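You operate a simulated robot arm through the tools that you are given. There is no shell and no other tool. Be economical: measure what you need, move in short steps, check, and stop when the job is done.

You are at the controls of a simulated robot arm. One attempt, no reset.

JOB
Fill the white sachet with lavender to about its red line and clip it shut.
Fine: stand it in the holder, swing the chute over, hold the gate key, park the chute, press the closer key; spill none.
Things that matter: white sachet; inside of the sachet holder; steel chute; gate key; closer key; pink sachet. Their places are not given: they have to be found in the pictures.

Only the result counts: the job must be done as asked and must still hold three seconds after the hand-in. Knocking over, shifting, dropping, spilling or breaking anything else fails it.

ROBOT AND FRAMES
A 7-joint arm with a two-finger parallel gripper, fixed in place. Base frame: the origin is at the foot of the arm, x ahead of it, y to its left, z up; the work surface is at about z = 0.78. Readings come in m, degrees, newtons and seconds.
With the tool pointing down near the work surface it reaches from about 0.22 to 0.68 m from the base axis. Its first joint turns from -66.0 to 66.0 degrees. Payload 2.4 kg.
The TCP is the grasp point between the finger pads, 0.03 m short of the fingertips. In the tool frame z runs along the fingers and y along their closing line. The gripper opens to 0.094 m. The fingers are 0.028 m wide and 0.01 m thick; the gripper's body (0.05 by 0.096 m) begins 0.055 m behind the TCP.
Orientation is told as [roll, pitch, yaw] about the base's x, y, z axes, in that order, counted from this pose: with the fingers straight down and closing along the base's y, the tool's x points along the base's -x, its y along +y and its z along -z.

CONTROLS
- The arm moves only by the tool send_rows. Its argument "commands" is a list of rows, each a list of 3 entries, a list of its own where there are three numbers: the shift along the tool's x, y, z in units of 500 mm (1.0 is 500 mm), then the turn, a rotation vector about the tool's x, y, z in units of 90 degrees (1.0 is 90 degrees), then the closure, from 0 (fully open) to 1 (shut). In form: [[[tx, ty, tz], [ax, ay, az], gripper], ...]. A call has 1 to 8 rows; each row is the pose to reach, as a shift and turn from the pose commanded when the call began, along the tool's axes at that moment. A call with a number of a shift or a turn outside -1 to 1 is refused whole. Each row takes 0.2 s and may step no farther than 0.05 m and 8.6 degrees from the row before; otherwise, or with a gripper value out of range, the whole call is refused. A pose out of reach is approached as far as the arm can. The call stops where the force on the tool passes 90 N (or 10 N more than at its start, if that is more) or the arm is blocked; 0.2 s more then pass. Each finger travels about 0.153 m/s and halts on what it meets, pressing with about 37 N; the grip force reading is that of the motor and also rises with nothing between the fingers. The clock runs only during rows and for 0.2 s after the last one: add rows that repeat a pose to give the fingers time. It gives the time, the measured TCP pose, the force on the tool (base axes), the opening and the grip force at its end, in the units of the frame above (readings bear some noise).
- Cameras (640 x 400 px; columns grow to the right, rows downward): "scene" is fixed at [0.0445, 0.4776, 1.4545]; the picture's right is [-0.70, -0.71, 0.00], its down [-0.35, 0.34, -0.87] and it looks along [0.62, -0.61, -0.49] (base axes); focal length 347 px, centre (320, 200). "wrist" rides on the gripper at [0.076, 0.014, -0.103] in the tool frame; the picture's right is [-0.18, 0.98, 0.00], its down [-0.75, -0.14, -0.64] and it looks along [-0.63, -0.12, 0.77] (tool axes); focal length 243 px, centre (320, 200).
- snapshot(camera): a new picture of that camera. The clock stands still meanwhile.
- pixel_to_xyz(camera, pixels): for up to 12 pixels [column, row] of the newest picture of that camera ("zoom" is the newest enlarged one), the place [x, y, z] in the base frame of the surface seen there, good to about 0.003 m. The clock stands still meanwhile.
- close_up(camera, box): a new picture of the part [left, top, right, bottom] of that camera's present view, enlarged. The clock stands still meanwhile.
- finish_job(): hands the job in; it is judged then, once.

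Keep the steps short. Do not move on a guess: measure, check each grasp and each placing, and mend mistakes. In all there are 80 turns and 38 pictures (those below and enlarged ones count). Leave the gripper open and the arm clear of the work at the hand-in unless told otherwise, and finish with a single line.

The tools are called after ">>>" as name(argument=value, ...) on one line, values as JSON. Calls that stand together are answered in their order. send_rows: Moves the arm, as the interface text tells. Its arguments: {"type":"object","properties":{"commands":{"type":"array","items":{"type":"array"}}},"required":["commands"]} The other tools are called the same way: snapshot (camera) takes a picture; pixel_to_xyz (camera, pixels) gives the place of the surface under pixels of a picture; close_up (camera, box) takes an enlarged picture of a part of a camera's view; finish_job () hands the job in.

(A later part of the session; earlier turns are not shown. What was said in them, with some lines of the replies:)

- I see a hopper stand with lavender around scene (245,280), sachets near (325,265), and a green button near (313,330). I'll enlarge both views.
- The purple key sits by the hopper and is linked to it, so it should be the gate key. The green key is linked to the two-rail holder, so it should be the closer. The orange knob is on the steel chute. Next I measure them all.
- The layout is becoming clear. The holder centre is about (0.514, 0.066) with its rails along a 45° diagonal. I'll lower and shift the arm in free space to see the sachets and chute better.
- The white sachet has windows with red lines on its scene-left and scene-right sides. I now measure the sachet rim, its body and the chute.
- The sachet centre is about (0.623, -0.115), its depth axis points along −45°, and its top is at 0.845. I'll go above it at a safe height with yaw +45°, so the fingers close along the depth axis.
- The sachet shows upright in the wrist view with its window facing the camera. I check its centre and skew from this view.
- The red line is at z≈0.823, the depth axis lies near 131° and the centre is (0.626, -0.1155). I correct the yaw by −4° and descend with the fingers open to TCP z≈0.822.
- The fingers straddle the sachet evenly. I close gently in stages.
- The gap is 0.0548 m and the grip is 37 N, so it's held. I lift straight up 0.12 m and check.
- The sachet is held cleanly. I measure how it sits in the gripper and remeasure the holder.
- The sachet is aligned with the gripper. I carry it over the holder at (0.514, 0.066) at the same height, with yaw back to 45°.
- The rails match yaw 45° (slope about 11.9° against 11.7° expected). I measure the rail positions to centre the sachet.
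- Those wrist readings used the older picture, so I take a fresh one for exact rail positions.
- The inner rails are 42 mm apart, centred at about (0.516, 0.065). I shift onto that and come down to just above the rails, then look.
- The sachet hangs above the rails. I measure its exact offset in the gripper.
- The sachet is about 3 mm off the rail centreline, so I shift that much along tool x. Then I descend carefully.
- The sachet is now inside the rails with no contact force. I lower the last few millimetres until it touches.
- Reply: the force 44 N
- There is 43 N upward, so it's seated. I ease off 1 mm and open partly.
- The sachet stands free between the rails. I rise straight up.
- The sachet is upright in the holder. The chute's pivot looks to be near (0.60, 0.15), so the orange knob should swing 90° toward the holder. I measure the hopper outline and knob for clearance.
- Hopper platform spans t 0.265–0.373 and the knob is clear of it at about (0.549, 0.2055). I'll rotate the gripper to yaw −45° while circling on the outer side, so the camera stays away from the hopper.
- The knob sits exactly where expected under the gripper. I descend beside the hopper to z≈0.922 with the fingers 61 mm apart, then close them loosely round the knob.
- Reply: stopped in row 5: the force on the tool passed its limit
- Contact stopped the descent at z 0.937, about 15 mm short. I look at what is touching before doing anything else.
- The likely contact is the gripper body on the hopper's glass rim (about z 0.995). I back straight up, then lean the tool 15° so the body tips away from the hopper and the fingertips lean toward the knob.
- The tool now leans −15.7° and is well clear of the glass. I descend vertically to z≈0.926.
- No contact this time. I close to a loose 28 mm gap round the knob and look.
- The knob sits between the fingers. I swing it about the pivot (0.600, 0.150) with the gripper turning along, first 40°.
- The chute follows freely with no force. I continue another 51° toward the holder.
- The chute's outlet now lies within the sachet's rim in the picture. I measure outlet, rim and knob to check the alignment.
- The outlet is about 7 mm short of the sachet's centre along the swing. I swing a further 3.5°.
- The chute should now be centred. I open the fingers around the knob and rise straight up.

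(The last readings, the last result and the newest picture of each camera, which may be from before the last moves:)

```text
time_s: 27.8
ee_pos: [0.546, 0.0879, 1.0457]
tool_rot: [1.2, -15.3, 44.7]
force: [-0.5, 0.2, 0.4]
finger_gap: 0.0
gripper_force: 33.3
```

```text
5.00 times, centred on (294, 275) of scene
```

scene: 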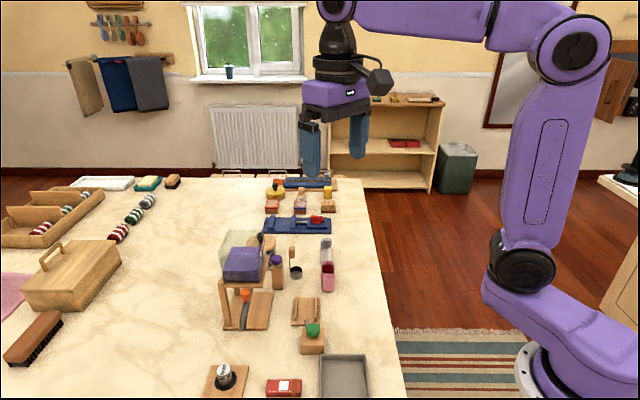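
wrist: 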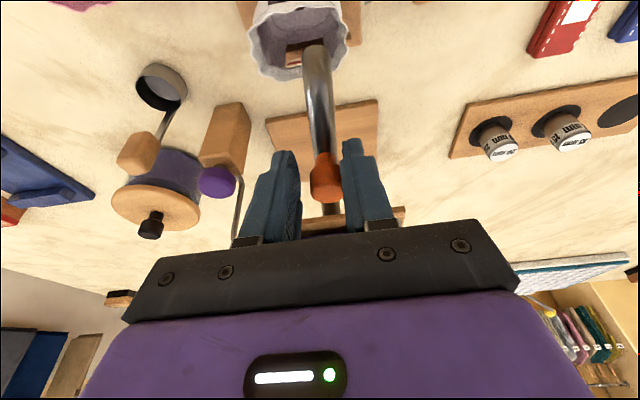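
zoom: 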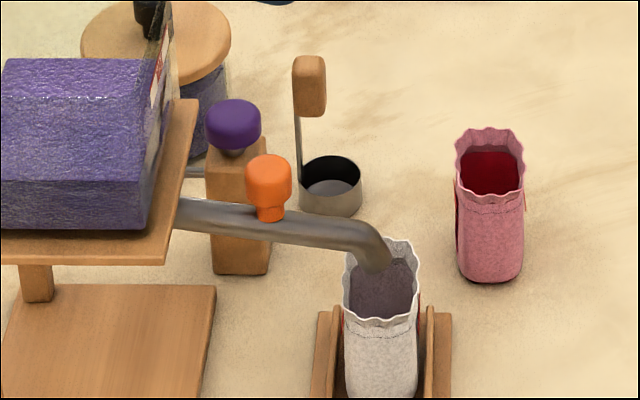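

>>> pixel_to_xyz(camera="zoom", pixels=[[375, 262], [365, 262], [388, 262], [376, 270], [380, 243], [413, 262], [380, 318], [233, 108], [215, 125], [252, 125], [233, 140], [233, 125]])

```text
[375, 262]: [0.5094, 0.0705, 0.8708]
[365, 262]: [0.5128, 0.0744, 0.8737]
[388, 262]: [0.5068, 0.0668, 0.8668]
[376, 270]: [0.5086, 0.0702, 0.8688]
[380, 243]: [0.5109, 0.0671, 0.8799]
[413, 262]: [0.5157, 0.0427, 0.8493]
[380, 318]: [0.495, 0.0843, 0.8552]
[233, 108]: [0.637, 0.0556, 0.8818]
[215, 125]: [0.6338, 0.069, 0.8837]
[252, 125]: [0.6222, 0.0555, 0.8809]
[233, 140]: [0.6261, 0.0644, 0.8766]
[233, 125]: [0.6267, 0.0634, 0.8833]
```

The outlet is over the middle of the sachet opening. Next I go to the purple gate key at (0.633, 0.0585, top 0.882): first sideways, then in, then down to just above it, with the fingers shut.

>>> send_rows(commands=[[[0, -0.082, 0], [0, 0, 0], 1], [[0, -0.1642, 0], [0, 0, 0], 1], [[-0.0413, -0.1642, 0.0113], [0, 0, 0], 1], [[-0.0826, -0.1642, 0.0226], [0, 0, 0], 1], [[-0.0614, -0.1642, 0.1002], [0, 0, 0], 1], [[-0.0401, -0.1642, 0.1778], [0, 0, 0], 1], [[-0.0189, -0.1642, 0.2554], [0, 0, 0], 1], [[-0.0189, -0.1642, 0.2554], [0, 0, 0], 1]])

```text
time_s: 29.6
ee_pos: [0.6313, 0.0619, 0.9256]
tool_rot: [1.2, -15.3, 44.8]
force: [0.5, 0.0, 0.0]
finger_gap: 0.0001
gripper_force: 32.6
```

I'm right above the key. I press down slowly and read the force.

>>> send_rows(commands=[[[0.0042, -0.006, 0.0154], [0, 0, 0], 1], [[0.0063, -0.006, 0.0232], [0, 0, 0], 1]])

```text
time_s: 30.2
ee_pos: [0.635, 0.0612, 0.9121]
tool_rot: [1.2, -15.2, 44.6]
force: [-0.5, -0.6, 0.2]
finger_gap: 0.0
gripper_force: 33.1
```

>>> send_rows(commands=[[[0.0008, 0, 0.0029], [0, 0, 0], 1], [[0.0016, 0, 0.0058], [0, 0, 0], 1]])

```text
time_s: 30.8
ee_pos: [0.6351, 0.0602, 0.9094]
tool_rot: [1.2, -15.4, 44.9]
force: [-0.2, 0.4, 0.8]
finger_gap: 0.0
gripper_force: 33.0
```

>>> send_rows(commands=[[[0.0008, 0, 0.0029], [0, 0, 0], 1], [[0.0016, 0, 0.0058], [0, 0, 0], 1]])

```text
time_s: 31.4
ee_pos: [0.6343, 0.0597, 0.9062]
tool_rot: [1.3, -15.3, 44.6]
force: [1.1, -1.0, 2.2]
finger_gap: 0.0001
gripper_force: 33.1
```

Light contact has begun (2 N). I go on 3 mm.

>>> send_rows(commands=[[[0.0008, 0, 0.0029], [0, 0, 0], 1], [[0.0016, 0, 0.0058], [0, 0, 0], 1]])

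```text
time_s: 32.0
ee_pos: [0.6333, 0.0603, 0.9026]
tool_rot: [1.2, -15.3, 44.8]
force: [0.1, 0.1, 4.3]
finger_gap: 0.0
gripper_force: 33.0
```

>>> send_rows(commands=[[[0.0011, 0, 0.0039], [0, 0, 0], 1]])

>>> close_up(camera="scene", box=[262, 245, 358, 305])

```text
time_s: 32.4
ee_pos: [0.6341, 0.0609, 0.9019]
tool_rot: [1.2, -15.4, 44.9]
force: [-5.5, 1.3, 13.4]
finger_gap: 0.0
gripper_force: 32.9
```

```text
6.67 times, centred on (310, 275) of scene
```

zoom: 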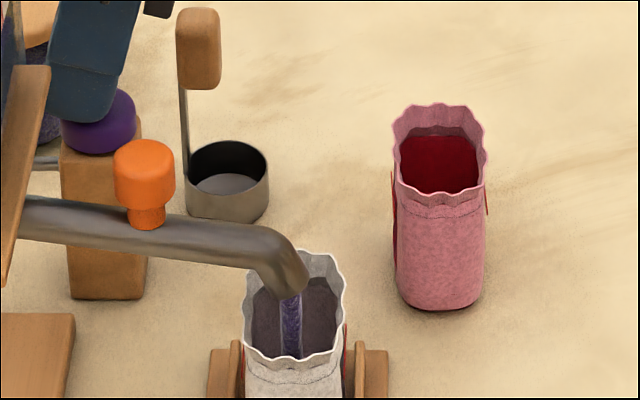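

Lavender is flowing into the sachet and the key is bottomed (13 N). I read the heights inside from this picture.

>>> pixel_to_xyz(camera="zoom", pixels=[[270, 340], [320, 340], [280, 348], [310, 350], [270, 320], [325, 320], [290, 345], [290, 352], [265, 300], [325, 300], [300, 352], [318, 350]])

```text
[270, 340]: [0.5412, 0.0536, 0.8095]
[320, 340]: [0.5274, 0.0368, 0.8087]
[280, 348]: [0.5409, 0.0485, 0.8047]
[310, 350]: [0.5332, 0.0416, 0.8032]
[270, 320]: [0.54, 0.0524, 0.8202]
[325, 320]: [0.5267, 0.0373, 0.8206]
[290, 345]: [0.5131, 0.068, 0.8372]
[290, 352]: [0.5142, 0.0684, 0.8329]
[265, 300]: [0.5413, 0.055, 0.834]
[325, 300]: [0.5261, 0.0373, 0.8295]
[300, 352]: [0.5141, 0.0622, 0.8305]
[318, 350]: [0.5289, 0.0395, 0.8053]
```

Still empty above 0.803 on the far wall. The red line sits at about 0.829. I hold 0.8 s and look again.

>>> send_rows(commands=[[[0, 0, 0], [0, 0, 0], 1], [[0, 0, 0], [0, 0, 0], 1], [[0, 0, 0], [0, 0, 0], 1]])

>>> close_up(camera="scene", box=[278, 265, 326, 305])

```text
time_s: 33.2
ee_pos: [0.6349, 0.0615, 0.901]
tool_rot: [1.2, -15.4, 44.8]
force: [-5.0, 2.8, 16.4]
finger_gap: 0.0
gripper_force: 32.6
```

```text
10.00 times, centred on (302, 285) of scene
```

zoom: 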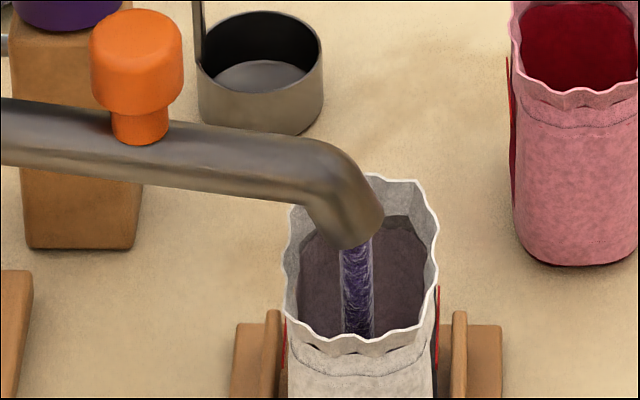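

Not visible yet after about 1.3 s of flow. Even in the fastest case, another 1.2 s stays under the line, so I hold that long and look.

>>> send_rows(commands=[[[0, 0, 0], [0, 0, 0], 1], [[0, 0, 0], [0, 0, 0], 1], [[0, 0, 0], [0, 0, 0], 1], [[0, 0, 0], [0, 0, 0], 1], [[0, 0, 0], [0, 0, 0], 1]])

>>> close_up(camera="scene", box=[278, 265, 326, 305])

```text
time_s: 34.4
ee_pos: [0.6349, 0.0599, 0.9015]
tool_rot: [1.0, -15.4, 44.8]
force: [-3.4, 4.4, 16.1]
finger_gap: 0.0001
gripper_force: 33.2
```

```text
10.00 times, centred on (302, 285) of scene
```

zoom: 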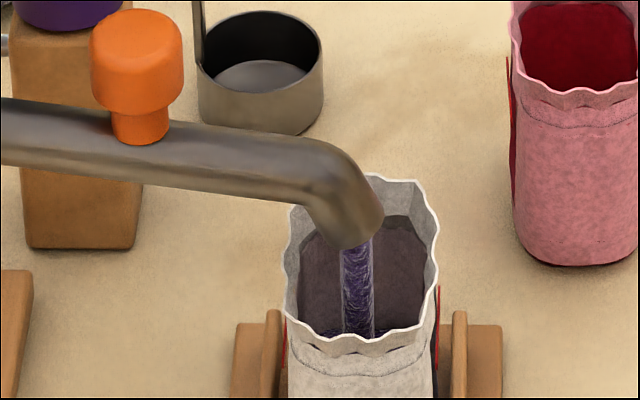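

The lavender surface is just appearing at the bottom edge, around zoom row 332. I read its height.

>>> pixel_to_xyz(camera="zoom", pixels=[[330, 333], [325, 331], [335, 335], [400, 328], [390, 333], [385, 335], [320, 328], [350, 334], [365, 336], [380, 330], [325, 320], [400, 318]])

```text
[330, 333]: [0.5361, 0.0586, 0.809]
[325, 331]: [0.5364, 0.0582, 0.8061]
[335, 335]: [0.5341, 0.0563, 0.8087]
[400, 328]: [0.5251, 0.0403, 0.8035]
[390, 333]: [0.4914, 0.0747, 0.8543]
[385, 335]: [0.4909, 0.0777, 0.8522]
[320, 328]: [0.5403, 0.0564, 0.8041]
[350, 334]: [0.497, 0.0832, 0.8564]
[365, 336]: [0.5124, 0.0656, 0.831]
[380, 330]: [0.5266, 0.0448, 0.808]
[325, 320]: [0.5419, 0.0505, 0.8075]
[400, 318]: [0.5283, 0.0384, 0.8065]
```

The surface is at about 0.8075, rising roughly 8 mm/s, and the line is at about 0.829. I hold about 2.2 s more and then use the last picture to trim.

>>> send_rows(commands=[[[0, 0, 0], [0, 0, 0], 1], [[0, 0, 0], [0, 0, 0], 1], [[0, 0, 0], [0, 0, 0], 1], [[0, 0, 0], [0, 0, 0], 1], [[0, 0, 0], [0, 0, 0], 1], [[0, 0, 0], [0, 0, 0], 1], [[0, 0, 0], [0, 0, 0], 1], [[0, 0, 0], [0, 0, 0], 1]])

>>> close_up(camera="scene", box=[278, 265, 326, 305])

```text
time_s: 36.2
ee_pos: [0.6342, 0.0601, 0.9023]
tool_rot: [1.1, -15.4, 44.7]
force: [0.2, 5.3, 17.4]
finger_gap: 0.0
gripper_force: 32.6
```

```text
10.00 times, centred on (302, 285) of scene
```

zoom: 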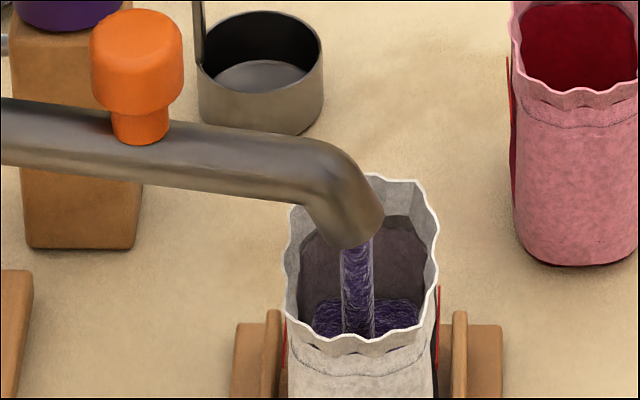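

>>> pixel_to_xyz(camera="zoom", pixels=[[325, 302], [325, 310], [325, 320], [335, 305], [335, 315], [395, 305], [395, 315], [390, 322], [405, 308], [380, 320], [330, 328], [385, 310]])

```text
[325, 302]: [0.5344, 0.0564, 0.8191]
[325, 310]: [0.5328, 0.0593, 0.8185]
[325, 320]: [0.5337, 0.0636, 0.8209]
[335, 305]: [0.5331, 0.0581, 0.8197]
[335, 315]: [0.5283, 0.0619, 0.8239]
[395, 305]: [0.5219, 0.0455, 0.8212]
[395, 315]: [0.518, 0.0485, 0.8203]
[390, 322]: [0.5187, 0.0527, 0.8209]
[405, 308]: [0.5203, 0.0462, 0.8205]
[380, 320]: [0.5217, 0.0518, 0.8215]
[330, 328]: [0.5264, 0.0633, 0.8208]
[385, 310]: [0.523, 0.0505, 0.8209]
```

>>> pixel_to_xyz(camera="zoom", pixels=[[285, 335], [285, 350], [284, 360], [438, 295], [438, 310], [438, 325], [437, 340], [436, 355], [286, 325], [439, 302], [437, 332], [284.5, 355]])

```text
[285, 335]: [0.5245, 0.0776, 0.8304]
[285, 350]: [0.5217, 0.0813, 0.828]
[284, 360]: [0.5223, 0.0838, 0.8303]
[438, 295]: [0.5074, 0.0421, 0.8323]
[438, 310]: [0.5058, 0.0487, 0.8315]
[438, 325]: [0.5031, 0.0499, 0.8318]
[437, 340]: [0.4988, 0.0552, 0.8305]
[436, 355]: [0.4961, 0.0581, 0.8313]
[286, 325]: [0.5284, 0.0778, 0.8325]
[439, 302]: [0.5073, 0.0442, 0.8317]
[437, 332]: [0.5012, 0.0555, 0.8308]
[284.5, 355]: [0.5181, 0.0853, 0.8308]
```

The level is 0.8207 and the red line is at 0.831, rising 7.5 mm/s. Holding for 1.0 s more plus release and in-flight lavender should bring it to the line. I do that and lift off in the same call.

>>> send_rows(commands=[[[0, 0, 0], [0, 0, 0], 1], [[0, 0, 0], [0, 0, 0], 1], [[0, 0, 0], [0, 0, 0], 1], [[0, 0, 0], [0, 0, 0], 1], [[0, 0, 0], [0, 0, 0], 1], [[-0.0158, 0, -0.0579], [0, 0, 0], 1], [[-0.0369, 0, -0.135], [0, 0, 0], 1], [[-0.058, 0, -0.2122], [0, 0, 0], 1]])

```text
time_s: 38.0
ee_pos: [0.6358, 0.0579, 1.0105]
tool_rot: [1.3, -15.2, 44.7]
force: [0.0, 0.4, 0.1]
finger_gap: 0.0
gripper_force: 33.1
```

No pictures remain, but the last picture still shows the chute knob in its present place. I read its position before swinging it back.

>>> pixel_to_xyz(camera="zoom", pixels=[[137, 20], [137, 35], [97, 45], [178, 45], [137, 75], [140, 125], [115, 25], [160, 25], [350, 225], [137, 50], [120, 90], [157, 90]])

```text
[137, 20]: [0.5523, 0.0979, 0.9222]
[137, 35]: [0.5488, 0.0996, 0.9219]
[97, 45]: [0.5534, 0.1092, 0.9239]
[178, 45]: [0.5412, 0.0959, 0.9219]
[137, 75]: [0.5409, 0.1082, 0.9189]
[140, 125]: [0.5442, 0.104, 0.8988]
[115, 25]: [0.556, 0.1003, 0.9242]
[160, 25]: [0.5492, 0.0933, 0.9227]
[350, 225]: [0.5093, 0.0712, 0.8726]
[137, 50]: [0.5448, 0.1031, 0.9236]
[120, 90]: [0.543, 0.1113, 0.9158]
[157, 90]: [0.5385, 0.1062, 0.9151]
```

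The knob is at (0.5485, 0.1005) with the chute pointing straight at the holder. I move away from the hopper, then sideways above the knob, opening the fingers.

>>> send_rows(commands=[[[0.0397, 0, -0.0109], [0, 0, 0], 1], [[0.0793, 0, -0.0217], [0, 0, 0], 1], [[0.0793, 0.09, -0.0217], [0, 0, 0], 1], [[0.0793, 0.1832, -0.0217], [0, 0, 0], 0.8], [[0.0793, 0.1832, -0.0217], [0, 0, 0], 0.5], [[0.0793, 0.1832, -0.0217], [0, 0, 0], 0.35], [[0.0793, 0.1832, -0.0217], [0, 0, 0], 0.35]])

```text
time_s: 39.6
ee_pos: [0.5401, 0.0943, 1.0134]
tool_rot: [1.2, -15.3, 44.9]
force: [0.8, -0.1, 0.0]
finger_gap: 0.0611
gripper_force: 0.0
```

>>> send_rows(commands=[[[0.0153, -0.003, 0.056], [0, 0, 0], 0.35], [[0.0306, -0.003, 0.112], [0, 0, 0], 0.35], [[0.04, -0.003, 0.146], [0, 0, 0], 0.35], [[0.0459, -0.003, 0.1678], [0, 0, 0], 0.35], [[0.0459, -0.003, 0.1678], [0, 0, 0], 0.5], [[0.0459, -0.003, 0.1678], [0, 0, 0], 0.62], [[0.0459, -0.003, 0.1678], [0, 0, 0], 0.7], [[0.0459, -0.003, 0.1678], [0, 0, 0], 0.7]])

```text
time_s: 41.4
ee_pos: [0.5403, 0.0952, 0.9259]
tool_rot: [1.2, -15.3, 44.6]
force: [0.2, -1.3, -0.7]
finger_gap: 0.0279
gripper_force: 0.0
```

I confirm the knob is between the fingers by squeezing briefly.

>>> send_rows(commands=[[[0, 0, 0], [0, 0, 0], 0.78], [[0, 0, 0], [0, 0, 0], 0.85], [[0, 0, 0], [0, 0, 0], 0.85]])

```text
time_s: 42.2
ee_pos: [0.5411, 0.0943, 0.9265]
tool_rot: [1.2, -15.2, 44.8]
force: [-1.9, 0.7, -1.5]
finger_gap: 0.0212
gripper_force: 45.0
```

The gap stayed at 21 mm, so the knob is held. I loosen to 28 mm and swing back 48°.

>>> send_rows(commands=[[[0, 0, 0], [0, 0, 0], 0.7], [[-0.00152, 0.0226, 0.00042], [0.02346, 0, 0.08575], 0.7], [[-0.00606, 0.04471, 0.00166], [0.04692, 0, 0.1715], 0.7], [[-0.01352, 0.06597, 0.0037], [0.07038, 0, 0.25725], 0.7], [[-0.02378, 0.08595, 0.0065], [0.09384, 0, 0.343], 0.7], [[-0.03661, 0.10426, 0.01001], [0.1173, 0, 0.42875], 0.7], [[-0.05177, 0.12054, 0.01416], [0.14076, 0, 0.5145], 0.7]])

```text
time_s: 43.8
ee_pos: [0.5177, 0.1578, 0.927]
tool_rot: [0.8, -14.5, -3.0]
force: [0.1, 0.5, -0.7]
finger_gap: 0.028
gripper_force: 0.0
```

>>> send_rows(commands=[[[-0.00245, 0.02291, 0.00063], [0.02226, 0, 0.08605], 0.7], [[-0.00796, 0.04525, 0.00206], [0.04452, 0, 0.1721], 0.7], [[-0.01643, 0.06657, 0.00425], [0.06678, 0, 0.25815], 0.7], [[-0.02768, 0.08647, 0.00716], [0.08904, 0, 0.3442], 0.7], [[-0.04151, 0.10456, 0.01074], [0.1113, 0, 0.43025], 0.7], [[-0.05032, 0.1138, 0.01302], [0.12381, 0, 0.47862], 0.7], [[-0.05032, 0.1138, 0.01302], [0.12381, 0, 0.47862], 0.7]])

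```text
time_s: 45.4
ee_pos: [0.5465, 0.211, 0.9269]
tool_rot: [0.5, -13.9, -47.7]
force: [-0.3, -0.8, -0.7]
finger_gap: 0.0283
gripper_force: 0.2
```

No force. I nudge 1.5 mm further to match the original parked place and squeeze to confirm the knob is still there.

>>> send_rows(commands=[[[0, 0.003, 0], [0, 0, 0], 0.7], [[0, 0.003, 0], [0, 0, 0], 0.78], [[0, 0.003, 0], [0, 0, 0], 0.85], [[0, 0.003, 0], [0, 0, 0], 0.85]])

```text
time_s: 46.4
ee_pos: [0.5472, 0.2109, 0.9265]
tool_rot: [0.1, -14.0, -47.6]
force: [-11.6, -8.6, 2.8]
finger_gap: 0.0212
gripper_force: 45.3
```

The knob is held and the chute pushes back with 14 N, so it is against its park stop. I release and rise, and meanwhile remeasure the green closer key in the first scene picture.

>>> send_rows(commands=[[[0, 0.001, 0], [0, 0, 0], 0.7], [[0, 0.001, 0], [0, 0, 0], 0.5], [[0, 0.001, 0], [0, 0, 0], 0.35], [[-0.0194, 0.001, -0.0777], [0, 0, 0], 0.35], [[-0.0388, 0.001, -0.1553], [0, 0, 0], 0.35], [[-0.058, 0.001, -0.233], [0, 0, 0], 0.35], [[-0.058, 0.001, -0.233], [0, 0, 0], 0.35]])

>>> pixel_to_xyz(camera="scene", pixels=[[312.6, 325], [312.6, 327.5], [312.6, 329], [312.6, 331], [312.6, 333], [312.6, 336], [307, 331], [318, 331], [309, 329], [316, 329], [306, 346], [318, 346]])

```text
time_s: 48.0
ee_pos: [0.5467, 0.2086, 1.0468]
tool_rot: [0.5, -13.9, -47.5]
force: [0.2, 0.2, -0.1]
finger_gap: 0.0613
gripper_force: 0.0
```

```text
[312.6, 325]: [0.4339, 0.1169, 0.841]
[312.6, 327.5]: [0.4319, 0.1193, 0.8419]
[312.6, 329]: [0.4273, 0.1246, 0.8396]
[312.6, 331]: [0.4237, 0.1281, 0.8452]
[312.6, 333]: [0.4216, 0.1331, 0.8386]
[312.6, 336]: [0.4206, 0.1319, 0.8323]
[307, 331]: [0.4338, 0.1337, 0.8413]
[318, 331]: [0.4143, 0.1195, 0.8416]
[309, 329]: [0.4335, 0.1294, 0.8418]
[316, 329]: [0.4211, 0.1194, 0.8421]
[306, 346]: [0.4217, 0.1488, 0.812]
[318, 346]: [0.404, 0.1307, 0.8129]
```

The green key's centre is (0.4285, 0.124) with its top at 0.841. I move above it at safe height, set the tool vertical and close the fingers.

>>> send_rows(commands=[[[0.0085, -0.0721, -0.0021], [0, 0, 0], 0.35], [[0.0169, -0.1442, -0.0042], [0, 0, 0], 0.5], [[0.0254, -0.2163, -0.0063], [0, 0, 0], 0.7], [[0.0338, -0.2884, -0.0084], [0, 0.05, 0], 1], [[0.0338, -0.2884, -0.0084], [0, 0.1, 0], 1], [[0.0338, -0.2884, -0.0084], [0, 0.155, 0], 1], [[0.0338, -0.2884, -0.0084], [0, 0.155, 0], 1]])

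```text
time_s: 49.6
ee_pos: [0.4294, 0.1276, 1.0461]
tool_rot: [0.4, 0.1, -47.5]
force: [-0.9, -0.2, 0.0]
finger_gap: 0.0001
gripper_force: 32.3
```

>>> send_rows(commands=[[[-0.003, -0.005, 0.08], [0, 0, 0], 1], [[-0.003, -0.005, 0.16], [0, 0, 0], 1], [[-0.003, -0.005, 0.23], [0, 0, 0], 1], [[-0.003, -0.005, 0.29], [0, 0, 0], 1], [[-0.003, -0.005, 0.322], [0, 0, 0], 1], [[-0.003, -0.005, 0.322], [0, 0, 0], 1]])

```text
time_s: 51.0
ee_pos: [0.4307, 0.1261, 0.8844]
tool_rot: [0.7, 0.0, -47.5]
force: [0.2, -0.4, 0.1]
finger_gap: 0.0001
gripper_force: 33.3
```

I'm just above the key. I press down in small steps.

>>> send_rows(commands=[[[0, 0, 0.016], [0, 0, 0], 1], [[0, 0, 0.026], [0, 0, 0], 1], [[0, 0, 0.032], [0, 0, 0], 1], [[0, 0, 0.036], [0, 0, 0], 1]])

```text
time_s: 52.0
ee_pos: [0.4299, 0.1266, 0.8677]
tool_rot: [0.5, 0.0, -47.3]
force: [0.9, 0.1, 1.9]
finger_gap: 0.0
gripper_force: 32.8
```

Contact starts (1.9 N). I continue down to the end of its travel.

>>> send_rows(commands=[[[0, 0, 0.004], [0, 0, 0], 1], [[0, 0, 0.008], [0, 0, 0], 1], [[0, 0, 0.011], [0, 0, 0], 1], [[0, 0, 0.011], [0, 0, 0], 1]])

```text
time_s: 53.0
ee_pos: [0.4304, 0.126, 0.8617]
tool_rot: [0.5, 0.0, -47.4]
force: [-1.5, 0.8, 4.2]
finger_gap: 0.0002
gripper_force: 33.4
```

>>> send_rows(commands=[[[0, 0, 0.003], [0, 0, 0], 1], [[0, 0, 0.006], [0, 0, 0], 1], [[0, 0, 0.006], [0, 0, 0], 1], [[0, 0, 0.006], [0, 0, 0], 1], [[0, 0, 0.006], [0, 0, 0], 1], [[0, 0, 0.006], [0, 0, 0], 1]])

```text
time_s: 54.4
ee_pos: [0.4311, 0.1264, 0.8593]
tool_rot: [0.6, 0.0, -47.4]
force: [-4.4, 1.2, 17.2]
finger_gap: 0.0
gripper_force: 32.7
```

The key has bottomed at 17 N and was held about a second. I rise clear and open the gripper.

>>> send_rows(commands=[[[0, 0, -0.03], [0, 0, 0], 1], [[0, 0, -0.11], [0, 0, 0], 1], [[0, 0, -0.2], [0, 0, 0], 1], [[0, 0, -0.29], [0, 0, 0], 0.7], [[0, 0, -0.38], [0, 0, 0], 0.3], [[0, 0, -0.46], [0, 0, 0], 0], [[0, 0, -0.46], [0, 0, 0], 0], [[0, 0, -0.46], [0, 0, 0], 0]])

>>> snapshot(camera="scene")

```text
time_s: 56.2
ee_pos: [0.4284, 0.1219, 1.0867]
tool_rot: [0.5, 0.0, -47.4]
force: [0.2, 0.8, 0.0]
finger_gap: 0.0941
gripper_force: 0.0
```

```text
refused: no pictures are left
```

The arm is clear and the gripper is open. The chute is at its park stop, and the closer key was pressed to the end of its travel. I hand in.

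>>> finish_job()

```text
The job is handed in.
```

I filled the white sachet to about its red line by estimate, parked the chute and pressed the closer key; with no pictures left, the final level, the clip and any spill after the last picture went unseen, and the gripper touched what was probably the hopper's glass rim once.
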